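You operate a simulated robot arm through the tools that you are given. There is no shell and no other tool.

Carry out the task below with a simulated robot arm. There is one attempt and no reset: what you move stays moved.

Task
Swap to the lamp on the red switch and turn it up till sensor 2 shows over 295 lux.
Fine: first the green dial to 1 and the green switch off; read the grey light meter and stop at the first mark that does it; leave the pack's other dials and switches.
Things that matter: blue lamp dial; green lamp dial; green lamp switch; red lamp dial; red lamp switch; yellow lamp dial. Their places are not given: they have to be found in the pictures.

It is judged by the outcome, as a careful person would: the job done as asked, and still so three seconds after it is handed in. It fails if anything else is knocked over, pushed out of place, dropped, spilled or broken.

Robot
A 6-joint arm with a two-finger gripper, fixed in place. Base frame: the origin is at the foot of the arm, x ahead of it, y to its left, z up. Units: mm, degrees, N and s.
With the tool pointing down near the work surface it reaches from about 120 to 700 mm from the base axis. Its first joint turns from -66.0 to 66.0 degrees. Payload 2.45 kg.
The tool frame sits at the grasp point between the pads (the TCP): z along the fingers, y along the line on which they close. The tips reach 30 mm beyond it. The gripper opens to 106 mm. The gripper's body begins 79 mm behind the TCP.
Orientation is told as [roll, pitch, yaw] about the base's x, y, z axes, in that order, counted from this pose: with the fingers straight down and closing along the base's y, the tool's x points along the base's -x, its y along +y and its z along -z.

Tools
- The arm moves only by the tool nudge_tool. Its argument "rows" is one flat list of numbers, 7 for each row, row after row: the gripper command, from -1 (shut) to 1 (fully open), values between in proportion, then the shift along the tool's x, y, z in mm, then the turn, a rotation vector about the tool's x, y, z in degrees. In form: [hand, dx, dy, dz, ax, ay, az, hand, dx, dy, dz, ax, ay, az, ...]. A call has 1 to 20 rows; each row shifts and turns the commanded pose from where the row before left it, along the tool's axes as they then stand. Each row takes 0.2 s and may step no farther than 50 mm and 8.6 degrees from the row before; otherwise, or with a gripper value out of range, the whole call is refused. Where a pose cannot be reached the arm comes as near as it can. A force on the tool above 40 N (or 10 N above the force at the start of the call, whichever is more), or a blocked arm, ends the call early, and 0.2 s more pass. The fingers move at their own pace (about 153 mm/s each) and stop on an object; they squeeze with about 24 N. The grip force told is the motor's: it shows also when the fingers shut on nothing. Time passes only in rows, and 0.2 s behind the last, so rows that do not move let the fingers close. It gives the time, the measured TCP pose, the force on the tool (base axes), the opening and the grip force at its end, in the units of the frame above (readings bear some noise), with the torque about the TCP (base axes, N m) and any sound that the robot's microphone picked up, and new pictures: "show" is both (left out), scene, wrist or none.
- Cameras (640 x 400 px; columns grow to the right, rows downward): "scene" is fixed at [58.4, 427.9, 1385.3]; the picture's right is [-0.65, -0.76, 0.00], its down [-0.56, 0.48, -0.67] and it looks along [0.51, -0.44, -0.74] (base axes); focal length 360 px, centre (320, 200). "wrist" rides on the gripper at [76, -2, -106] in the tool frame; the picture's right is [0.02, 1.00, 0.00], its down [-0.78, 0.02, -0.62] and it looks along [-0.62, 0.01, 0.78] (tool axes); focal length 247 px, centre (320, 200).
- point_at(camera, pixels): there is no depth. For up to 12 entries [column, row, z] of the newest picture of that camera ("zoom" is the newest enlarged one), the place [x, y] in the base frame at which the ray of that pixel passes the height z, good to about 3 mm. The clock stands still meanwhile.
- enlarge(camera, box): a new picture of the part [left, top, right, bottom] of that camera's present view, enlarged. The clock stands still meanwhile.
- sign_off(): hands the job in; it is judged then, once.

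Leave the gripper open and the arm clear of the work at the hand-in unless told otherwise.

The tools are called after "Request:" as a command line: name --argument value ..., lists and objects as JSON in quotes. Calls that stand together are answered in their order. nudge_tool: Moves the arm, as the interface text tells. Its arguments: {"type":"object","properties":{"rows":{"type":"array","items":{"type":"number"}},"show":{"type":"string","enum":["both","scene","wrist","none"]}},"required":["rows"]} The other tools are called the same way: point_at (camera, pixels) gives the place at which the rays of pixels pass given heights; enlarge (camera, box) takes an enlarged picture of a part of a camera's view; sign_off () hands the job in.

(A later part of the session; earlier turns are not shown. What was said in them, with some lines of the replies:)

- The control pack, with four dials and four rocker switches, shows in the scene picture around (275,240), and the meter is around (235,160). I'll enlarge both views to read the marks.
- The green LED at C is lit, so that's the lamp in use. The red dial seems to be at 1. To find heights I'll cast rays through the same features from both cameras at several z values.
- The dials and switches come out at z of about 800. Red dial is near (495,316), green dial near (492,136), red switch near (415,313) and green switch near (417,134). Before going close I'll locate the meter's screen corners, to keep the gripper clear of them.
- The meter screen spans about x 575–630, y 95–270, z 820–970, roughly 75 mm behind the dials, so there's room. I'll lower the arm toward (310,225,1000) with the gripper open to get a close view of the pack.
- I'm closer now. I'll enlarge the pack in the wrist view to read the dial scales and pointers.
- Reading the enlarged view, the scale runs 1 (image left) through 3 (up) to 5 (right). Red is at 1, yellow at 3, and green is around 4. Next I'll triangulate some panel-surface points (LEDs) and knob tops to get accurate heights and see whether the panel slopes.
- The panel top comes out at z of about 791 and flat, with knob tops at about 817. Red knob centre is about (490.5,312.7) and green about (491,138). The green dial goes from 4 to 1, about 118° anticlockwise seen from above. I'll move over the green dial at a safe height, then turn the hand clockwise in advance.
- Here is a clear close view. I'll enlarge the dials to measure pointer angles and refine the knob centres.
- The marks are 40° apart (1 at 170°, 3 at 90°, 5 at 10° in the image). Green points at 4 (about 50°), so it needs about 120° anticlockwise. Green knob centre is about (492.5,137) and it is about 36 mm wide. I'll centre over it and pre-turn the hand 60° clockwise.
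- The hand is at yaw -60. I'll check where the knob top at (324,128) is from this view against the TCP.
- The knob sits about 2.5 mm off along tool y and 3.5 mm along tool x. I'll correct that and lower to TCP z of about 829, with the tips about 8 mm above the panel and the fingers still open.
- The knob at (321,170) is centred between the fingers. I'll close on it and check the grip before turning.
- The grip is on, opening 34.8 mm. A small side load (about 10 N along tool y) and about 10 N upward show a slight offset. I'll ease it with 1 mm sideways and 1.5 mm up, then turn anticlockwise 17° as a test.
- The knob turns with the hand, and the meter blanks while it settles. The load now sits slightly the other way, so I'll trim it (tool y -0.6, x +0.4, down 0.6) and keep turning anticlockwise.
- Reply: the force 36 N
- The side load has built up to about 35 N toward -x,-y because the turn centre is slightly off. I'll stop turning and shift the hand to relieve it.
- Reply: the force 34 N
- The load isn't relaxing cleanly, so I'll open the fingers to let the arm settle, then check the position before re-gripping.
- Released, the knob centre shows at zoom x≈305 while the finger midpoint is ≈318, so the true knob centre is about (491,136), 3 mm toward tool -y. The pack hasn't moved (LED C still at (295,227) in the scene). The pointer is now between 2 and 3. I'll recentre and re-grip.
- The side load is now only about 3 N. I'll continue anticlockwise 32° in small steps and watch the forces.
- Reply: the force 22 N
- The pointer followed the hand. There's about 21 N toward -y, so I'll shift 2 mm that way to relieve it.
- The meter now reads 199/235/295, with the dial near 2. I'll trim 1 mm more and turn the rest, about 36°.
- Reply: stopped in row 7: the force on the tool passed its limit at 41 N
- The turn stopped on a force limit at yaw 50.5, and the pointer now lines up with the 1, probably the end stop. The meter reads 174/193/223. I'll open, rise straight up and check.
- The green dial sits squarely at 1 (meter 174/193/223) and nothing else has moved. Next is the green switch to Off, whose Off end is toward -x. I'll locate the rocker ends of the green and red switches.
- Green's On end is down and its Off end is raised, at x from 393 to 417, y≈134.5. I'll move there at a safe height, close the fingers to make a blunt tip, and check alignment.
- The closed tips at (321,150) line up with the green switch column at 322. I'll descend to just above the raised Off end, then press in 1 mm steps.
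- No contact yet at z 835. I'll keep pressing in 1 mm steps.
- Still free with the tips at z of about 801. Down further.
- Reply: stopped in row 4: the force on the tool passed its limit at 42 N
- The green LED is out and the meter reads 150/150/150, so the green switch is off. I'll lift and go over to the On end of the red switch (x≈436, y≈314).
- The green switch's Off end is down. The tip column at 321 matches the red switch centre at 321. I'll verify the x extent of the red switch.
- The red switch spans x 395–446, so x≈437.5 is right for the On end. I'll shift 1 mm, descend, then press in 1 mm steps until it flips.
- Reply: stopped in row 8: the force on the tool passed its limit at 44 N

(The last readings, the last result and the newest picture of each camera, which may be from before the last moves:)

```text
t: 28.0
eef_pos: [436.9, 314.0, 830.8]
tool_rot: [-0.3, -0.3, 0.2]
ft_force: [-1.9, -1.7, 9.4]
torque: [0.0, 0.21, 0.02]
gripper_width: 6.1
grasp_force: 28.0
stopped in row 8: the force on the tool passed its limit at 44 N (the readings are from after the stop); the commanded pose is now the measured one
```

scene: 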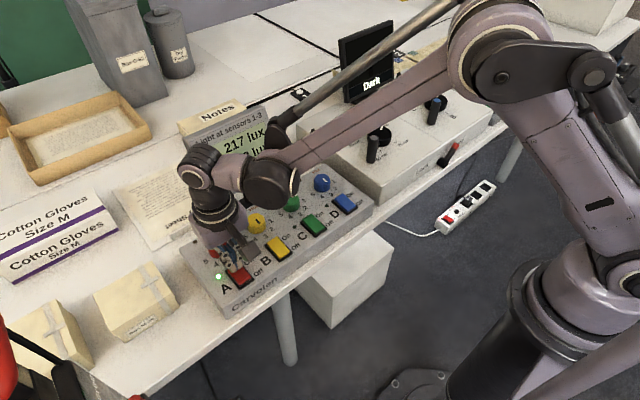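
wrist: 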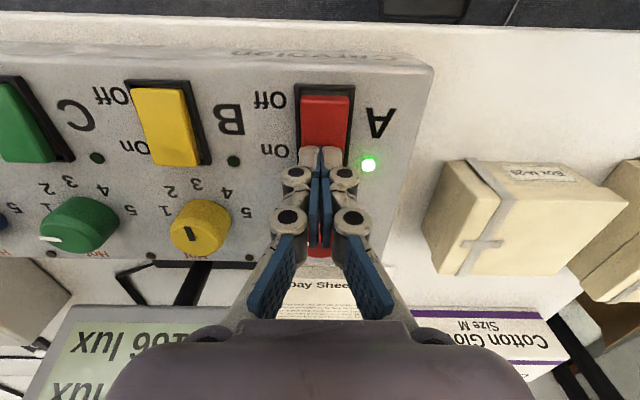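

The red lamp's LED is lit. I'll lift and move over the red dial with the fingers part open, then read the meter.

Request:
nudge_tool --rows '[-1, 0, 0, -20, 0, 0, 0, -1, 0, 0, -30, 0, 0, 0, 0.2, -27, 0, -25, 0, 0, 0, 0.2, -27, 0, 0, 0, 0, 0, 0.2, 0, 0, 0, 0, 0, 0, 0.2, 0, 0, 0, 0, 0, 0]' --show "both"

Request:
enlarge --camera "wrist" --box '[220, 60, 420, 190]'

Request:
enlarge --camera "scene" --box '[170, 90, 370, 310]'

```text
t: 29.4
eef_pos: [489.7, 314.0, 905.1]
tool_rot: [-0.2, -0.1, 0.1]
ft_force: [0.6, 0.2, -0.1]
torque: [0.0, 0.02, 0.0]
gripper_width: 63.8
grasp_force: 0.2
```

scene: 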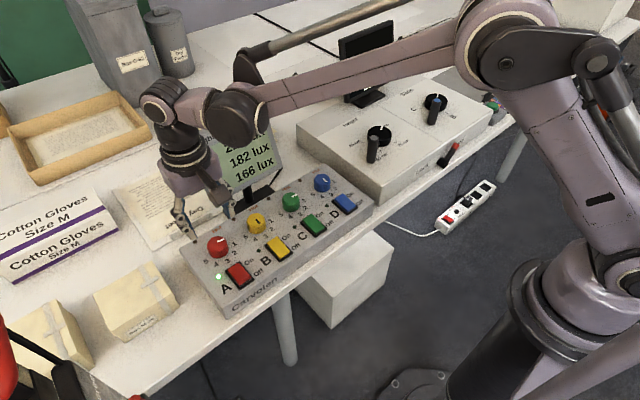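
wrist: 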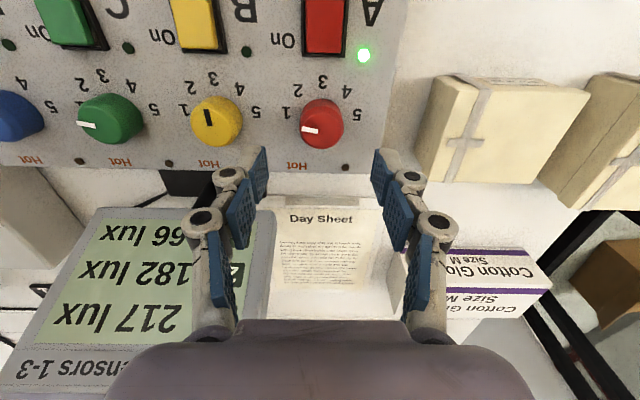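

```text
3.08 times, centred on (320, 125) of wrist
```

zoom: 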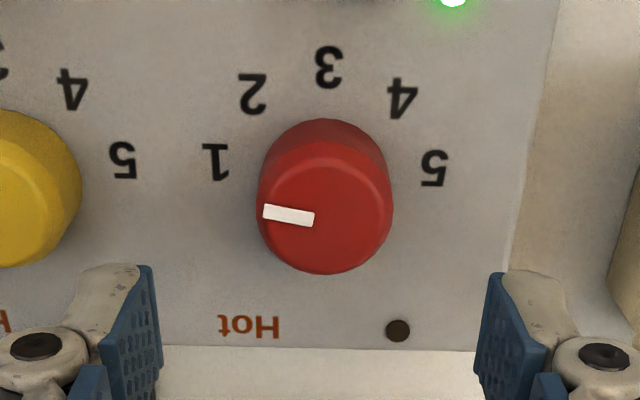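

```text
1.82 times, centred on (270, 200) of scene
```

zoom: 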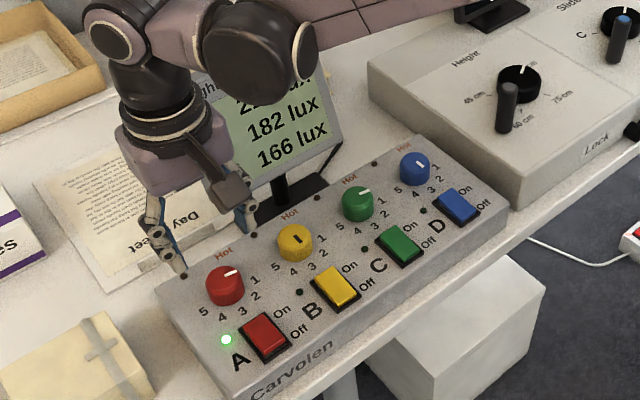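

With red at 1 the meter shows 217/182/166, so sensor 2 is 182. I'll locate the red knob's centre from this view.

Request:
point_at --camera "wrist" --pixels '[[321.7, 127, 817], [216, 125, 817], [110, 122, 817], [363, 55, 791]]'

Request:
point_at --camera "scene" --pixels '[[218, 245, 817], [257, 222, 817], [290, 200, 817]]'

```text
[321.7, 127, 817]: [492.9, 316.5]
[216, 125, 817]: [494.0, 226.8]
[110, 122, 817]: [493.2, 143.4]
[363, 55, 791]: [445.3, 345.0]
```

```text
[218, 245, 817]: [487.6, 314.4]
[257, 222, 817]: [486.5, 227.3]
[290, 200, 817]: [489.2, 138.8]
```

The red knob centre is at about (491.5,315.3). I'll nudge there and pre-turn the hand 60° anticlockwise (yaw +60), ready for clockwise turning.

Request:
nudge_tool --rows '[0.2, -1, 1.3, 0, 0, 0, 0, 0.2, 0, 0, 0, 0, 0, -8.57, 0.2, 0, 0, 0, 0, 0, -8.57, 0.2, 0, 0, 0, 0, 0, -8.57, 0.2, 0, 0, 0, 0, 0, -8.57, 0.2, 0, 0, 0, 0, 0, -8.57, 0.2, 0, 0, 0, 0, 0, -8.57, 0.2, 0, 0, 0, 0, 0, -8.57, 0.2, 0, 0, 25, 0, 0, 0, 0.2, 0, 0, 0, 0, 0, 0, 0.2, 0, 0, 0, 0, 0, 0]' --show "both"

Request:
enlarge --camera "wrist" --box '[220, 60, 420, 190]'

```text
t: 31.8
eef_pos: [491.4, 313.9, 879.6]
tool_rot: [-0.2, 0.0, 60.1]
ft_force: [0.1, -0.2, -0.2]
torque: [0.01, 0.0, 0.03]
gripper_width: 63.7
grasp_force: 0.0
```

scene: 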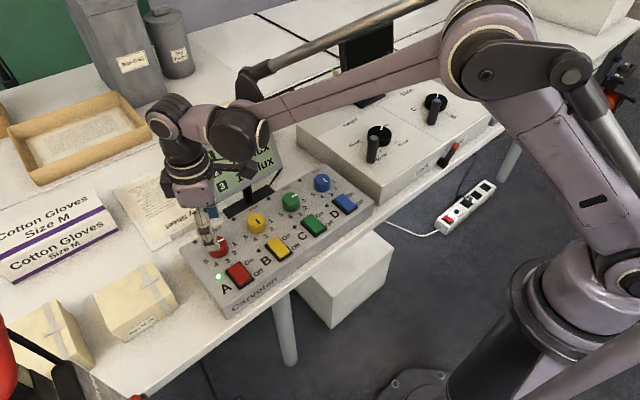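
wrist: 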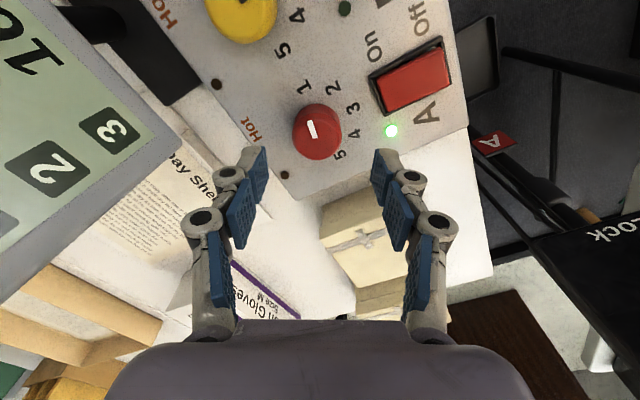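

```text
3.08 times, centred on (320, 125) of wrist
```

zoom: 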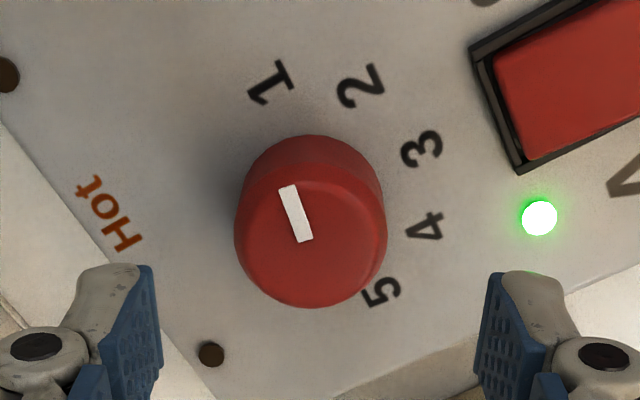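

I'll check the knob-top centre at zoom (310,232) against the TCP.

Request:
point_at --camera "zoom" --pixels '[[310, 229, 817], [309, 185, 791]]'

```text
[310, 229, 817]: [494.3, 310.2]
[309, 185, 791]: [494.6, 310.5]
```

Averaging both views, the knob is about 1.7 mm toward tool -y and 1 mm toward +x. I'll correct that and lower to grip height.

Request:
nudge_tool --rows '[0.2, 1, -1.7, 0, 0, 0, 0, 0.2, 0, 0, 17, 0, 0, 0, 0.2, 0, 0, 17, 0, 0, 0, 0.2, 0, 0, 16, 0, 0, 0, 0.2, 0, 0, 0, 0, 0, 0, 0.2, 0, 0, 0, 0, 0, 0]' --show "wrist"

Request:
enlarge --camera "wrist" --box '[220, 90, 420, 220]'

```text
t: 33.2
eef_pos: [491.8, 314.9, 829.6]
tool_rot: [-0.3, 0.0, 60.1]
ft_force: [0.2, 0.9, 0.4]
torque: [0.01, -0.01, 0.02]
gripper_width: 63.4
grasp_force: 0.0
```

wrist: 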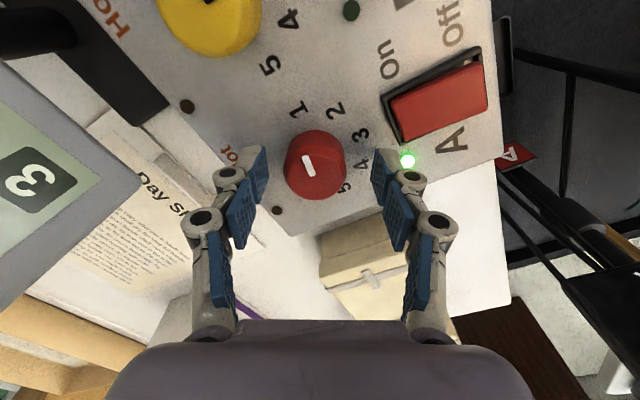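

```text
3.08 times, centred on (320, 155) of wrist
```

zoom: 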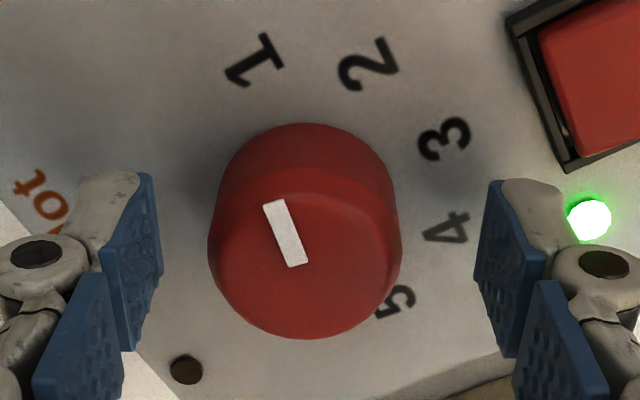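

The knob is still about 2.7 mm toward tool -y (zoom 305 against the finger midpoint at 320). I'll correct that, then close gently.

Request:
nudge_tool --rows '[0.2, 0.7, -2.7, 0, 0, 0, 0, 0.2, 0, 0, 0, 0, 0, 0, -0.4, 0, 0, 0, 0, 0, 0, -0.4, 0, 0, 0, 0, 0, 0, -0.4, 0, 0, 0, 0, 0, 0]' --show "wrist"

```text
t: 34.4
eef_pos: [492.9, 312.7, 830.4]
tool_rot: [-0.3, 0.0, 60.2]
ft_force: [-0.1, 1.1, 5.8]
torque: [-0.06, 0.08, -0.02]
gripper_width: 34.8
grasp_force: 45.2
```

wrist: 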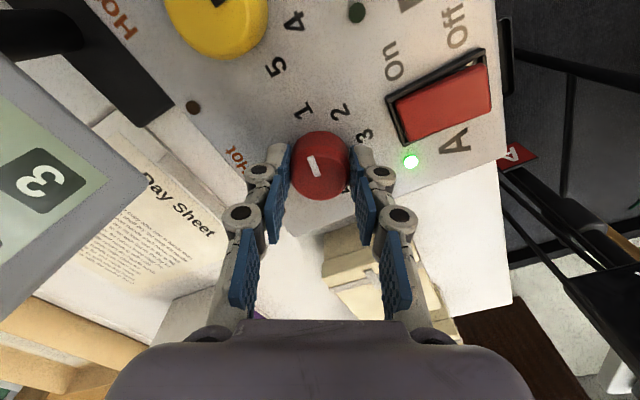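

The grip is clean, with only about 1 N of side load. I'll turn clockwise 40° to mark 2.

Request:
nudge_tool --rows '[-0.4, 0, 0, 0, 0, 0, 8, -0.4, 0, 0, 0, 0, 0, 8, -0.4, 0, 0, 0, 0, 0, 8, -0.4, 0, 0, 0, 0, 0, 8, -0.4, 0, 0, 0, 0, 0, 8, -0.4, 0, 0, 0, 0, 0, 0, -0.4, 0, 0, 0, 0, 0, 0]' --show "both"

Request:
enlarge --camera "wrist" --box '[240, 80, 400, 230]'

```text
t: 35.9
eef_pos: [493.2, 313.9, 830.6]
tool_rot: [0.1, -0.2, 20.1]
ft_force: [-3.6, -0.1, 3.9]
torque: [0.21, -0.38, 0.02]
gripper_width: 35.2
grasp_force: 45.0
stopped in row 7: the force on the tool passed its limit at 41 N (the readings are from after the stop); the commanded pose is now the measured one
```

scene: 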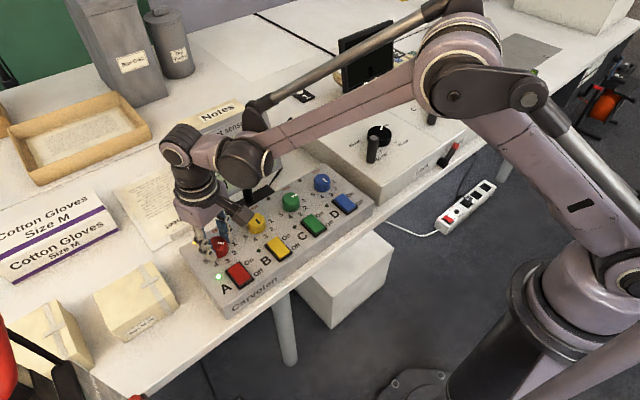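
wrist: 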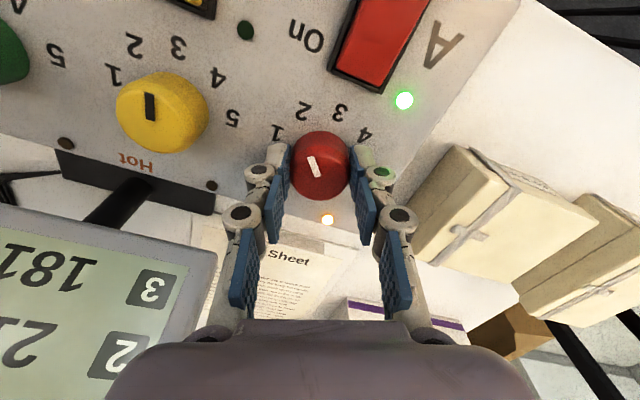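

```text
2.67 times, centred on (320, 155) of wrist
```

zoom: 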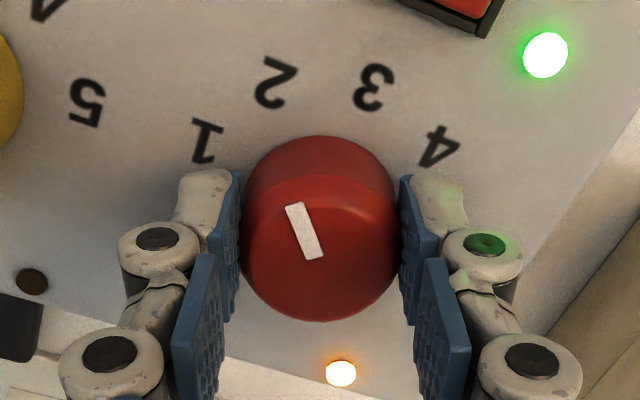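

The pointer is at 2. In the wrist view, sensor 3 shows 181 and sensor 2 starts with "21", so it's still under 295. The load relaxed after the stop, so I'll turn on toward 3 in two halves, checking force.

Request:
nudge_tool --rows '[-0.4, 0, 0, 0, 0, 0, 7, -0.4, 0, 0, 0, 0, 0, 7, -0.4, 0, 0, 0, 0, 0, 7]' --show "none"

```text
t: 36.6
eef_pos: [491.1, 313.7, 830.7]
tool_rot: [0.3, -0.2, -0.9]
ft_force: [-2.0, 11.3, 1.1]
torque: [0.11, 0.3, 0.03]
gripper_width: 34.7
grasp_force: 44.8
```

Yaw is about -1 with 11 N toward +y. I'll trim 0.8 mm that way and turn the remaining 19° to mark 3.

Request:
nudge_tool --rows '[-0.4, 0.1, 0.8, 0, 0, 0, 0, -0.4, 0, 0, 0, 0, 0, 6, -0.4, 0, 0, 0, 0, 0, 7, -0.4, 0, 0, 0, 0, 0, 6]' --show "both"

Request:
enlarge --camera "wrist" --box '[240, 80, 400, 230]'

```text
t: 37.6
eef_pos: [492.9, 316.3, 830.9]
tool_rot: [0.4, -0.1, -19.9]
ft_force: [-0.4, 22.7, 13.5]
torque: [0.03, -0.46, 0.09]
gripper_width: 34.9
grasp_force: 44.8
```

scene: 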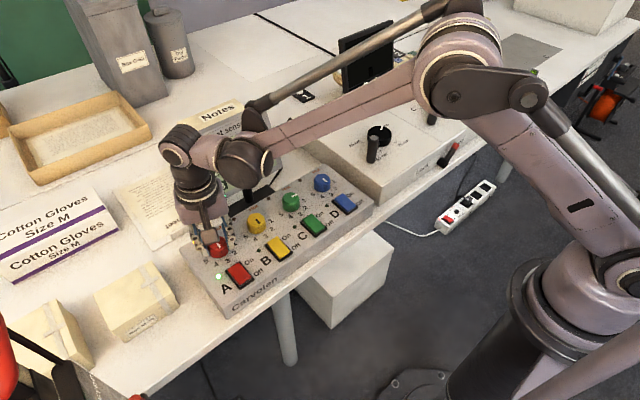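
wrist: 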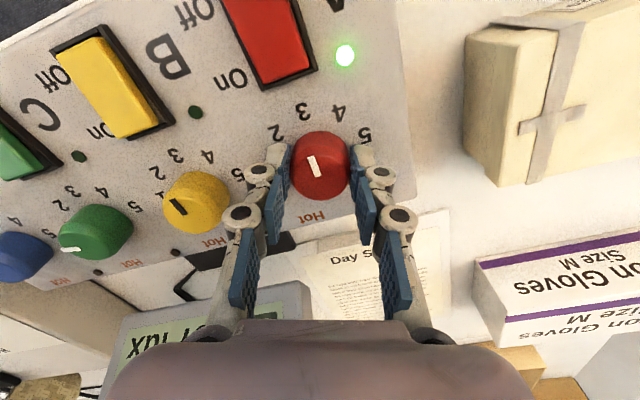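

```text
2.67 times, centred on (320, 155) of wrist
```

zoom: 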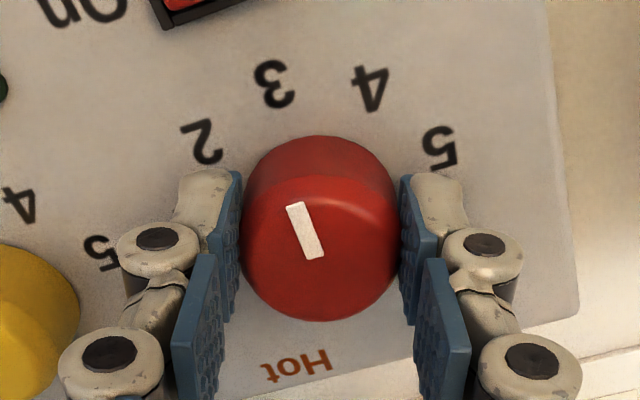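

The pointer is on 3. The meter is hidden, so I'll release, rise, and turn the hand back 60° anticlockwise. That relieves the load and lets me read it.

Request:
nudge_tool --rows '[0.2, 0, 0, 0, 0, 0, 0, 0.2, 0, 0, 0, 0, 0, 0, 0.2, 0, 0, -25, 0, 0, 0, 0.2, 0, 0, -25, 0, 0, 0, 0.2, 0, 0, -25, 0, 0, 0, 0.2, 0, 0, 0, 0, 0, -6.7, 0.2, 0, 0, 0, 0, 0, -6.6, 0.2, 0, 0, 0, 0, 0, -6.6, 0.2, 0, 0, 0, 0, 0, 0, 0.2, 0, 0, 0, 0, 0, 0]' --show "both"

Request:
enlarge --camera "wrist" --box '[0, 60, 640, 390]'

Request:
enlarge --camera "wrist" --box '[220, 60, 420, 190]'

```text
t: 39.9
eef_pos: [492.8, 313.2, 906.4]
tool_rot: [0.2, 0.0, 0.0]
ft_force: [0.0, -0.2, 0.9]
torque: [-0.02, 0.0, 0.02]
gripper_width: 63.7
grasp_force: 0.1
```

scene: 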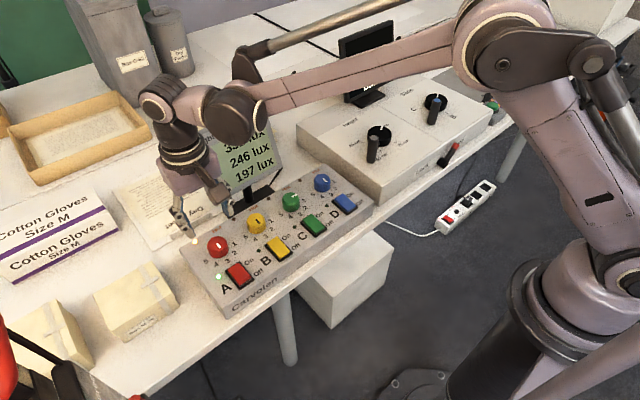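
wrist: 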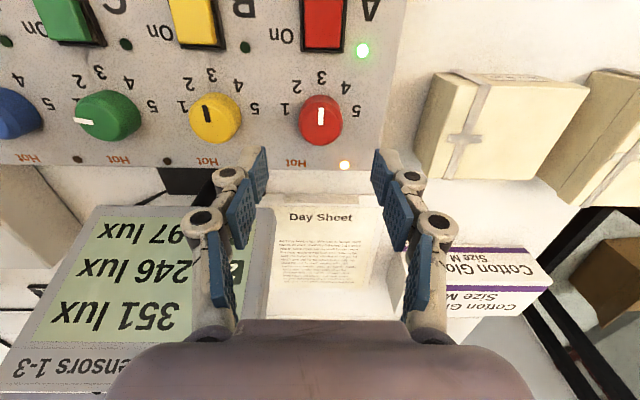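

```text
1.00 times, centred on (320, 225) of wrist (not enlarged: the box is as wide or as high as the picture)
```

zoom: 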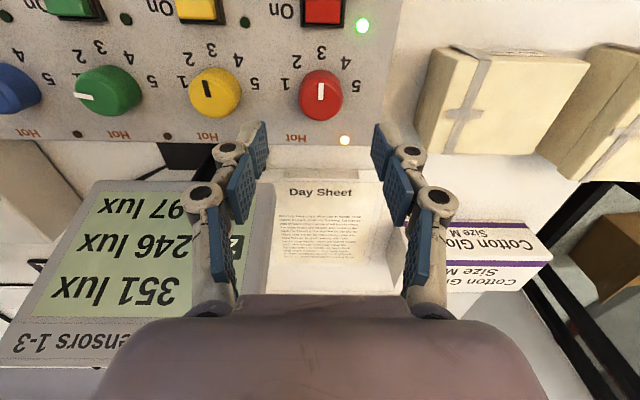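

```text
3.08 times, centred on (320, 125) of wrist
```

zoom: 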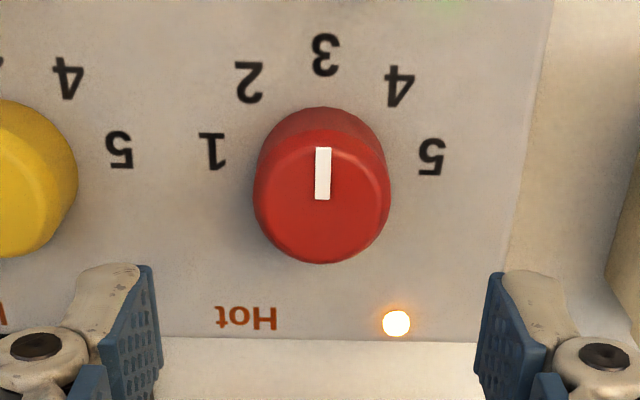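

Red is squarely at 3 with sensor 2 at 246 lux, still under 295. I'll pre-turn the hand to yaw +32 and lower for the next grip.

Request:
nudge_tool --rows '[0.2, -0.5, 0.5, 0, 0, 0, -8, 0.2, 0, 0, 0, 0, 0, -8, 0.2, 0, 0, 0, 0, 0, -8, 0.2, 0, 0, 0, 0, 0, -8, 0.2, 0, 0, 25, 0, 0, 0, 0.2, 0, 0, 25, 0, 0, 0, 0.2, 0, 0, 25, 0, 0, 0, 0.2, 0, 0, 0, 0, 0, 0, 0.2, 0, 0, 0, 0, 0, 0]' --show "wrist"

Request:
enlarge --camera "wrist" --box '[220, 90, 420, 220]'

```text
t: 41.9
eef_pos: [491.1, 314.3, 832.4]
tool_rot: [0.0, -0.1, 32.1]
ft_force: [-0.6, 0.3, -0.2]
torque: [0.0, 0.02, 0.03]
gripper_width: 63.4
grasp_force: 0.0
```

wrist: 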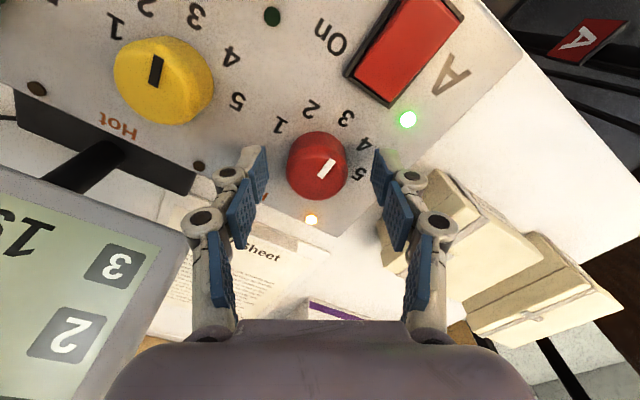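

```text
3.08 times, centred on (320, 155) of wrist
```

zoom: 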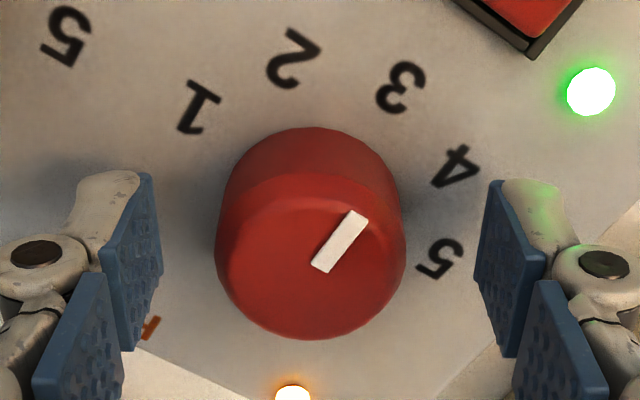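

The knob is about 1.8 mm toward tool -y (zoom 310 against 320). I'll correct, go down 1.5 mm, and grip.

Request:
nudge_tool --rows '[0.2, 0.5, -1.9, 1.5, 0, 0, 0, 0.2, 0, 0, 0, 0, 0, 0, -0.4, 0, 0, 0, 0, 0, 0, -0.4, 0, 0, 0, 0, 0, 0, -0.4, 0, 0, 0, 0, 0, 0]' --show "none"

```text
t: 43.0
eef_pos: [492.7, 313.3, 830.7]
tool_rot: [0.1, -0.1, 32.0]
ft_force: [2.5, -1.3, 5.0]
torque: [-0.19, 0.01, -0.03]
gripper_width: 35.0
grasp_force: 45.2
```

The grip is clean, with about 3 N of side load. I'll turn clockwise in two 20° halves toward mark 4.

Request:
nudge_tool --rows '[-0.4, 0, 0, 0, 0, 0, 6.6, -0.4, 0, 0, 0, 0, 0, 6.7, -0.4, 0, 0, 0, 0, 0, 6.7]' --show "none"

```text
t: 43.9
eef_pos: [492.0, 313.4, 830.3]
tool_rot: [0.3, -0.1, 11.9]
ft_force: [-10.8, 4.8, 29.1]
torque: [0.23, -0.52, 0.08]
gripper_width: 35.2
grasp_force: 45.3
```

A 29 N upward load built up, so I'll raise 1.5 mm and trim slightly, then continue 20°.

Request:
nudge_tool --rows '[-0.4, 0.5, 0.4, -1.5, 0, 0, 0, -0.4, 0, 0, 0, 0, 0, 6.6, -0.4, 0, 0, 0, 0, 0, 6.7, -0.4, 0, 0, 0, 0, 0, 6.7]' --show "both"

Request:
enlarge --camera "wrist" --box '[240, 80, 400, 230]'

```text
t: 44.9
eef_pos: [492.0, 316.0, 829.7]
tool_rot: [0.3, 0.2, -7.9]
ft_force: [-18.5, 11.2, -4.7]
torque: [0.08, -0.25, 0.01]
gripper_width: 35.4
grasp_force: 45.0
```

scene: 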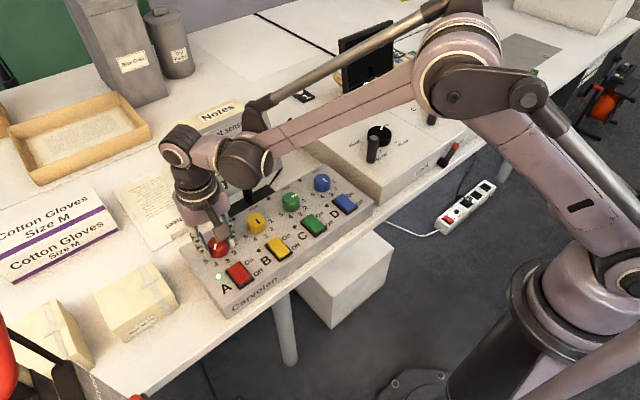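
wrist: 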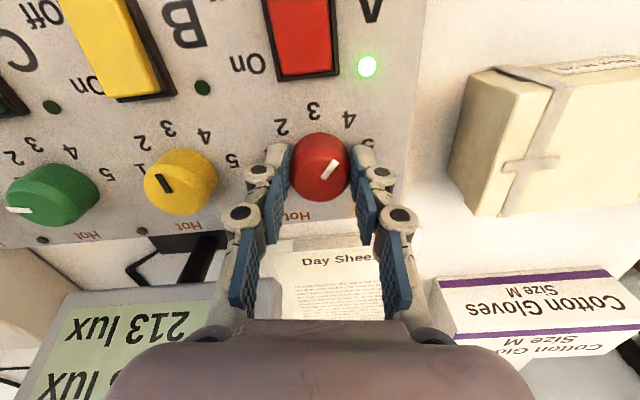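

```text
2.67 times, centred on (320, 155) of wrist
```

zoom: 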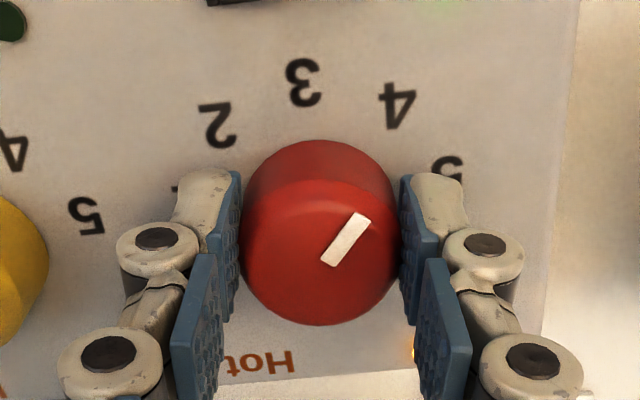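

The pointer is at 4 and sensor 3 shows 213. I need sensor 2's reading, so I'll release, rise and look.

Request:
nudge_tool --rows '[0.2, 0, 0, 0, 0, 0, 0, 0.2, 0, 0, 0, 0, 0, 0, 0.2, 0, 0, -25, 0, 0, 0, 0.2, 0, 0, -25, 0, 0, 0, 0.2, 0, 0, -25, 0, 0, -8, 0.2, 0, 0, 0, 0, 0, 0, 0.2, 0, 0, 0, 0, 0, 0]' --show "both"

Request:
enlarge --camera "wrist" --box '[220, 60, 420, 190]'

Request:
enlarge --camera "scene" --box '[170, 90, 370, 290]'

```text
t: 46.5
eef_pos: [493.5, 312.5, 905.3]
tool_rot: [0.1, -0.1, 0.1]
ft_force: [-0.2, 0.6, 0.0]
torque: [-0.01, 0.0, -0.04]
gripper_width: 63.5
grasp_force: 0.1
```

scene: 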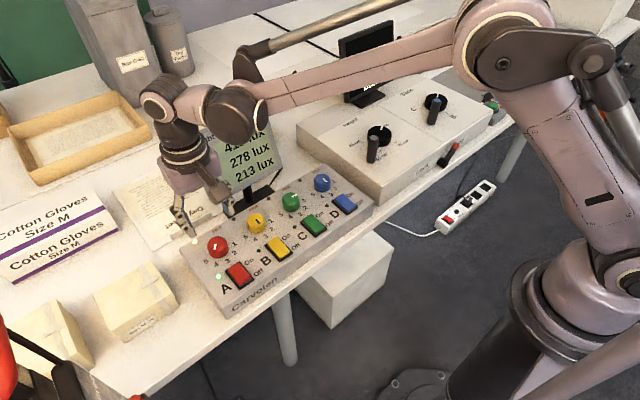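
wrist: 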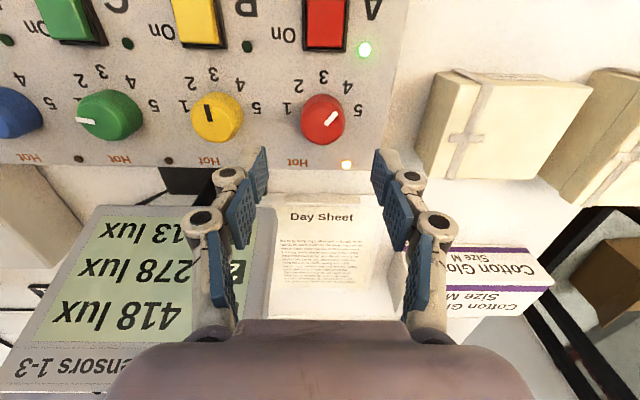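

```text
3.08 times, centred on (320, 125) of wrist
```

zoom: 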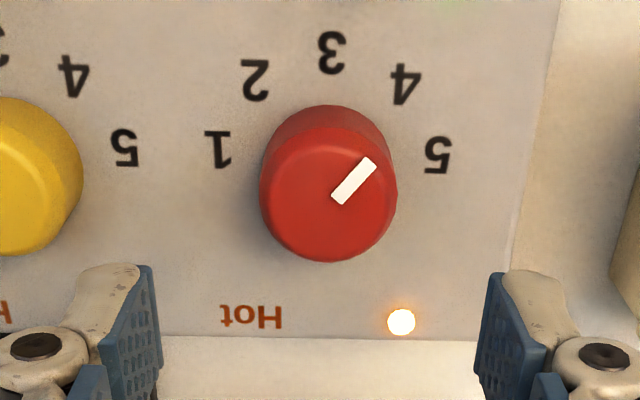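

```text
2.00 times, centred on (270, 190) of scene
```

zoom: 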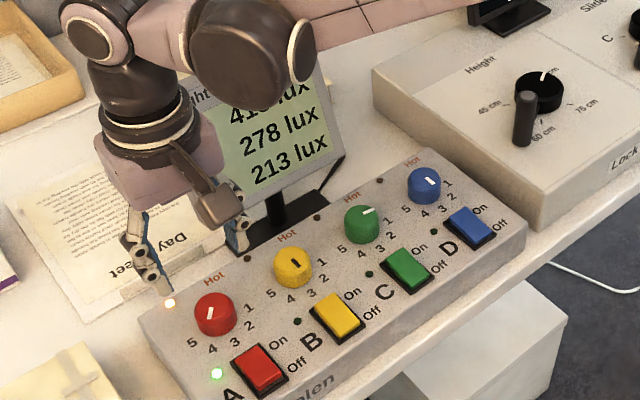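

Mark 4 gives 278 lux on sensor 2, still not over 295, so mark 5 is needed (40° more). I'll pre-turn to yaw +24, lower, and centre again.

Request:
nudge_tool --rows '[0.2, 0, 0, 0, 0, 0, -8, 0.2, 0, 0, 0, 0, 0, -8, 0.2, 0, 0, 0, 0, 0, -8, 0.2, 0, 0, 25, 0, 0, 0, 0.2, 0, 0, 25, 0, 0, 0, 0.2, 0, 0, 24.5, 0, 0, 0, 0.2, 0, 0, 0, 0, 0, 0, 0.2, 0, 0, 0, 0, 0, 0]' --show "wrist"

Request:
enlarge --camera "wrist" --box '[220, 90, 420, 220]'

```text
t: 48.2
eef_pos: [495.8, 311.7, 829.6]
tool_rot: [0.1, 0.0, 24.1]
ft_force: [-0.2, -0.8, 0.2]
torque: [0.03, -0.05, -0.01]
gripper_width: 63.6
grasp_force: 0.0
```

wrist: 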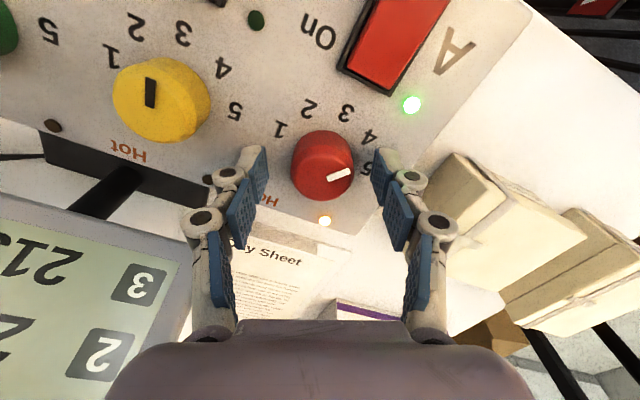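

```text
3.08 times, centred on (320, 155) of wrist
```

zoom: 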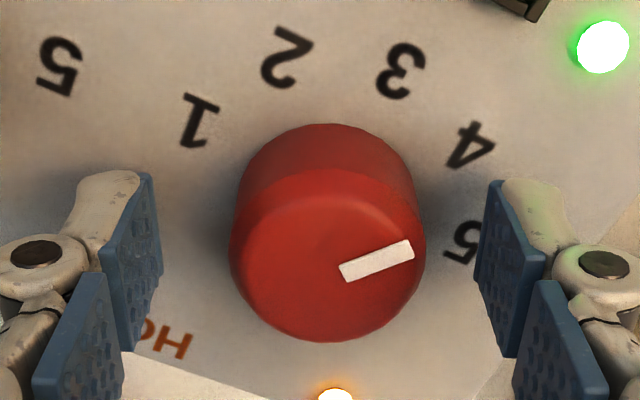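

The knob is about 1.4 mm toward tool +y this time. I'll correct and grip.

Request:
nudge_tool --rows '[0.2, 0.2, 1.4, 0, 0, 0, 0, 0.2, 0, 0, 0, 0, 0, 0, -0.4, 0, 0, 0, 0, 0, 0, -0.4, 0, 0, 0, 0, 0, 0, -0.4, 0, 0, 0, 0, 0, 0]' --show "none"

```text
t: 49.5
eef_pos: [493.6, 312.5, 829.1]
tool_rot: [0.1, -0.1, 24.2]
ft_force: [-0.3, 0.7, 5.2]
torque: [-0.11, 0.01, -0.03]
gripper_width: 35.0
grasp_force: 45.2
```

The grip is clean. I'll turn the first 20° clockwise.

Request:
nudge_tool --rows '[-0.4, 0, 0, -0.4, 0, 0, 6.6, -0.4, 0, 0, -0.4, 0, 0, 6.7, -0.4, 0, 0, 0, 0, 0, 6.7]' --show "none"

```text
t: 50.2
eef_pos: [492.6, 314.4, 830.1]
tool_rot: [0.0, -0.1, 3.9]
ft_force: [-1.8, 0.5, -25.8]
torque: [-0.03, 0.11, -0.03]
gripper_width: 35.1
grasp_force: 44.9
```

The load is now 26 N downward from the lift trim. I'll go back down 0.7 mm and finish the last 20°.

Request:
nudge_tool --rows '[-0.4, 0, 0, 0.7, 0, 0, 0, -0.4, 0, 0, 0, 0, 0, 6.6, -0.4, 0, 0, 0, 0, 0, 6.7, -0.4, 0, 0, 0, 0, 0, 6.7]' --show "wrist"

Request:
enlarge --camera "wrist" --box '[240, 80, 400, 230]'

```text
t: 51.2
eef_pos: [493.5, 316.5, 831.8]
tool_rot: [0.3, 0.0, -16.0]
ft_force: [6.6, 11.9, -10.6]
torque: [0.14, 0.13, 0.03]
gripper_width: 34.8
grasp_force: 45.2
```

wrist: 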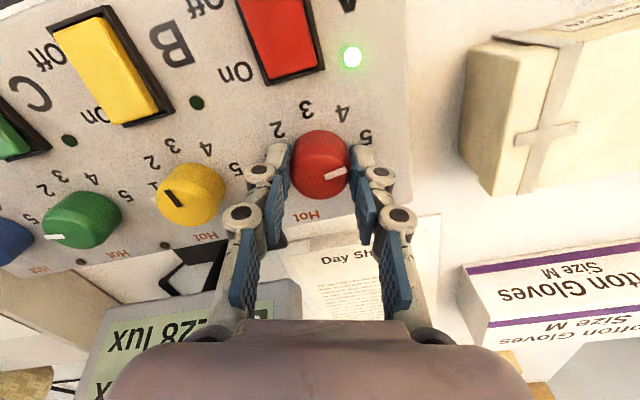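

```text
2.67 times, centred on (320, 155) of wrist
```

zoom: 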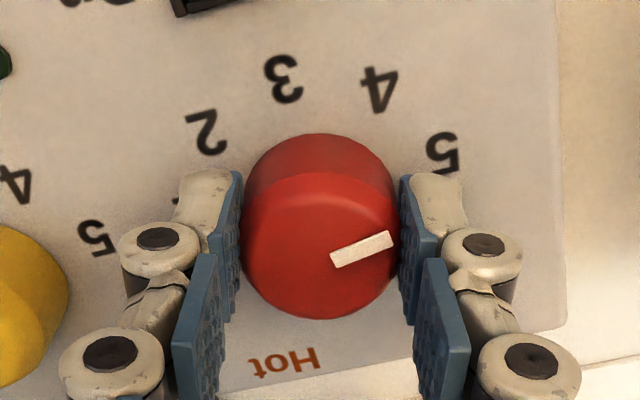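

The pointer is at 5 and sensor 3 shows 228. I'll release, rise, and read sensor 2.

Request:
nudge_tool --rows '[0.2, 0, 0, 0, 0, 0, 0, 0.2, 0, 0, 0, 0, 0, 0, 0.2, 0, 0, -25, 0, 0, 0, 0.2, 0, 0, -25, 0, 0, 0, 0.2, 0, 0, -25, 0, 0, -8, 0.2, 0, 0, 0, 0, 0, -8, 0.2, 0, 0, 0, 0, 0, 0]' --show "both"

Request:
enlarge --camera "wrist" --box '[220, 60, 420, 190]'

Request:
enlarge --camera "scene" --box '[170, 90, 370, 290]'

```text
t: 52.9
eef_pos: [492.9, 313.8, 906.5]
tool_rot: [0.0, -0.1, 0.1]
ft_force: [-0.6, -0.6, -0.4]
torque: [0.03, 0.03, -0.02]
gripper_width: 63.6
grasp_force: 0.0
```

scene: 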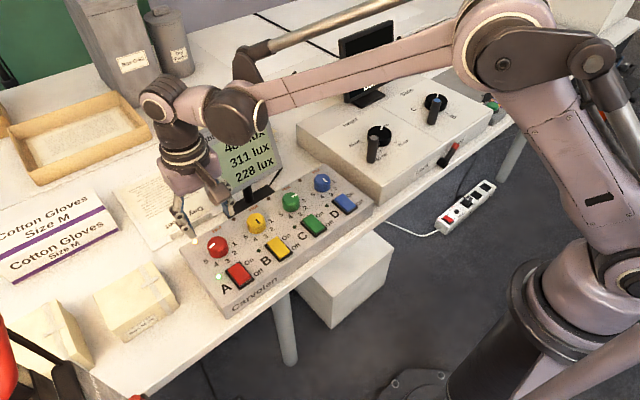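
wrist: 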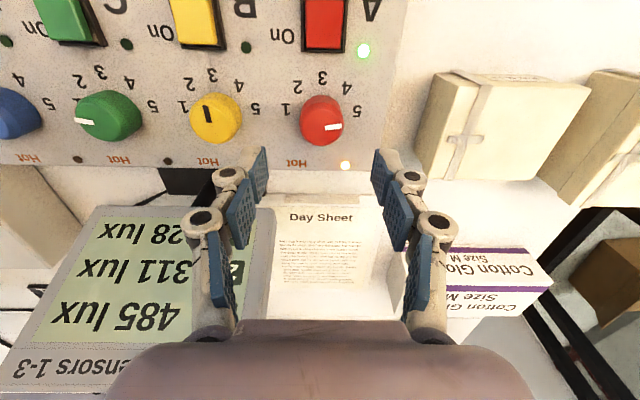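

```text
3.08 times, centred on (320, 125) of wrist
```

zoom: 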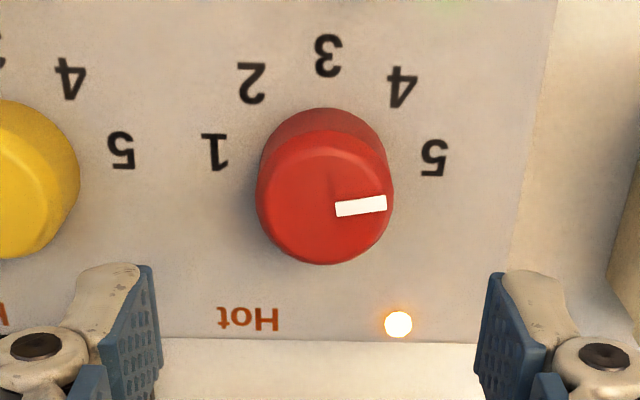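

```text
2.00 times, centred on (270, 190) of scene
```

zoom: 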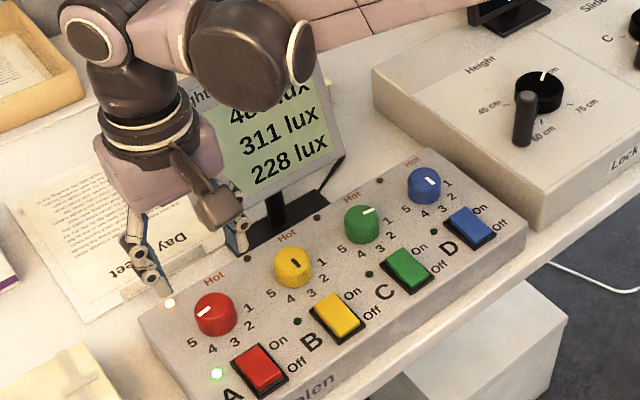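

Sensor 2 reads 311 lux with red at 5. Green is at 1 and off, and yellow and blue are unchanged. I'll back the arm away up and to the rear with the gripper open, then do a final check.

Request:
nudge_tool --rows '[1, 0, 0, -40, 0, 0, 0, 1, 30, -8, -30, 0, 0, 0, 1, 40, -16, -30, 0, 0, 0, 1, 40, -16, -30, 0, 0, 0, 1, 40, -16, -30, 0, 0, 0, 1, 40, -16, -30, 0, 0, 0, 1, 40, -16, -30, 0, 0, 0, 1, 18, -16, 0, 0, 0, 0, 1, 0, 0, 0, 0, 0, 0]' --show "both"

Request:
enlarge --camera "scene" --box '[170, 100, 390, 320]'

Request:
enlarge --camera "wrist" --box '[190, 120, 420, 300]'

```text
refused: row 3 steps farther than a row can; nothing moved
```

```text
1.82 times, centred on (280, 210) of scene
```

zoom: 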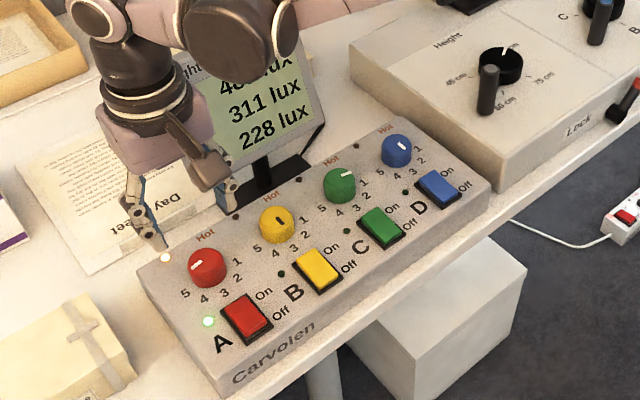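

```text
2.22 times, centred on (305, 210) of wrist
```

zoom: 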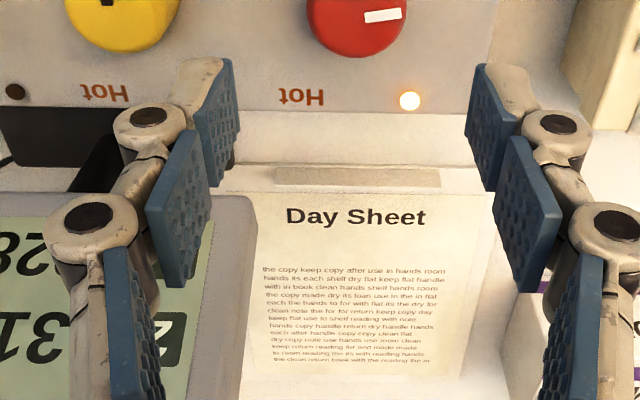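

The move was refused because a step was too long (over 50 mm combined). I'll retract again with smaller steps.

Request:
nudge_tool --rows '[0.2, 0, 0, -40, 0, 0, 0, 0.2, 20, -8, -30, 0, 0, 0, 1, 32, -12, -22, 0, 0, 0, 1, 32, -12, -22, 0, 0, 0, 1, 32, -12, -22, 0, 0, 0, 1, 32, -12, -22, 0, 0, 0, 1, 32, -12, -22, 0, 0, 0, 1, 32, -12, -22, 0, 0, 0, 1, 32, -12, -18, 0, 0, 0, 1, 0, 0, 0, 0, 0, 0]' --show "both"

Request:
enlarge --camera "scene" --box '[170, 100, 390, 320]'

Request:
enlarge --camera "wrist" --box '[190, 120, 420, 300]'

```text
t: 55.0
eef_pos: [249.0, 220.6, 1127.4]
tool_rot: [0.1, -0.2, 0.0]
ft_force: [-0.4, -0.3, -0.8]
torque: [0.0, 0.02, -0.01]
gripper_width: 105.9
grasp_force: 0.1
```

scene: 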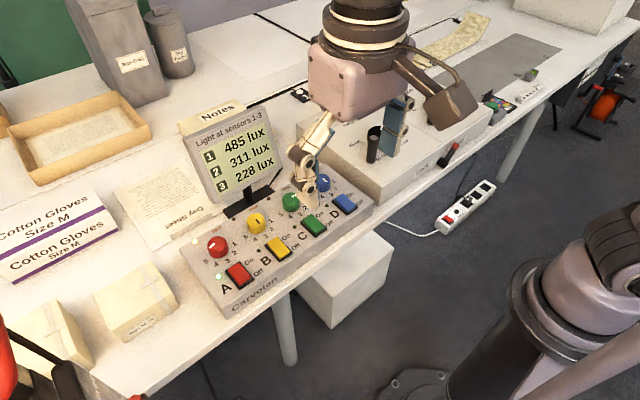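
wrist: 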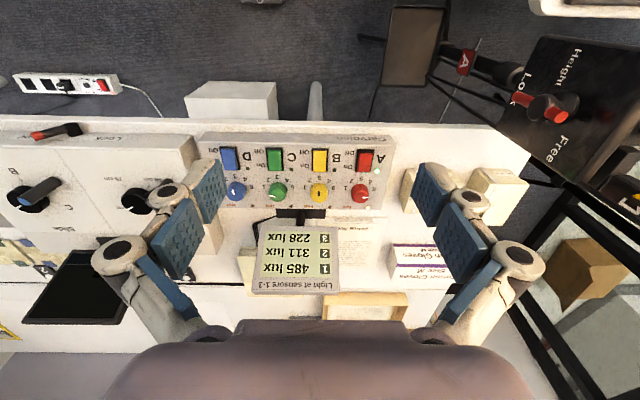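

```text
1.82 times, centred on (280, 210) of scene
```

zoom: 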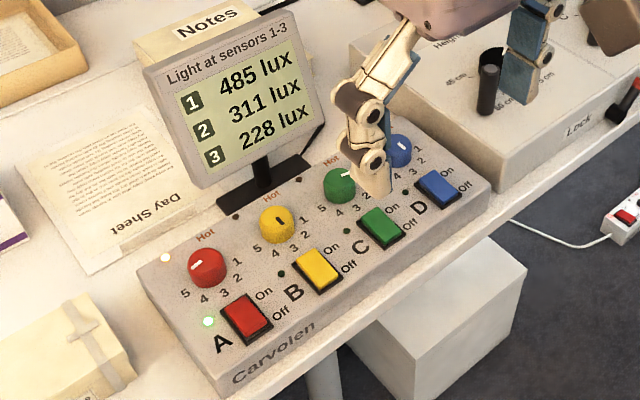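

```text
2.22 times, centred on (305, 210) of wrist
```

zoom: 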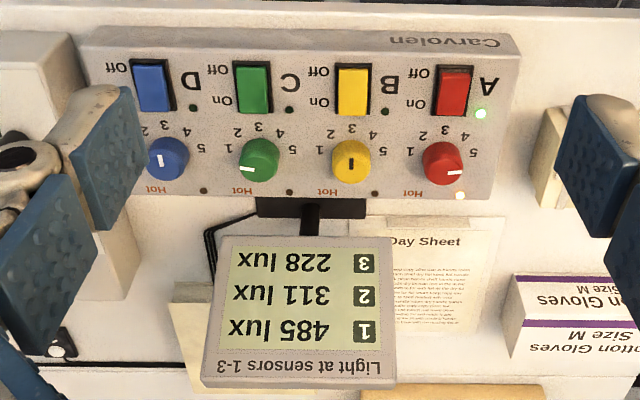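

Final check:
- **Meter:** 485/311/228, so sensor 2 is at 311 lux.
- **Red:** on, dial at 5.
- **Green:** off, dial at 1.
- **Yellow and blue:** unchanged.
- **Pack:** in its original place.
- **Arm:** clear of the work, gripper open.

I'm handing in.

Request:
sign_off

```text
The job is handed in.
```

The swap is done and handed in: the red lamp is on with its dial at 5, and sensor 2 reads 311 lux.

- **Green lamp:** I turned its dial to 1 first, then switched it off. All three sensors then dropped to 150 lux.
- **Red lamp:** I stepped it up one mark at a time and read sensor 2 at each:

| Red dial mark | Sensor 2 (lux) |
|---|---|
| 1 | 182 |
| 2 | 21x (last digit hidden by the arm) |
| 3 | 246 |
| 4 | 278 |
| 5 | 311 |

Mark 5, the top of the dial, is the first one over 295.

- **Everything else:** the yellow and blue dials and switches are as they were. The pack has not visibly moved and nothing was knocked over.
- **Force limit:** the arm hit its 40 N limit four times, twice while turning dials and twice while pressing switches.

The arm is back near its starting position, clear of the work, with the gripper open.
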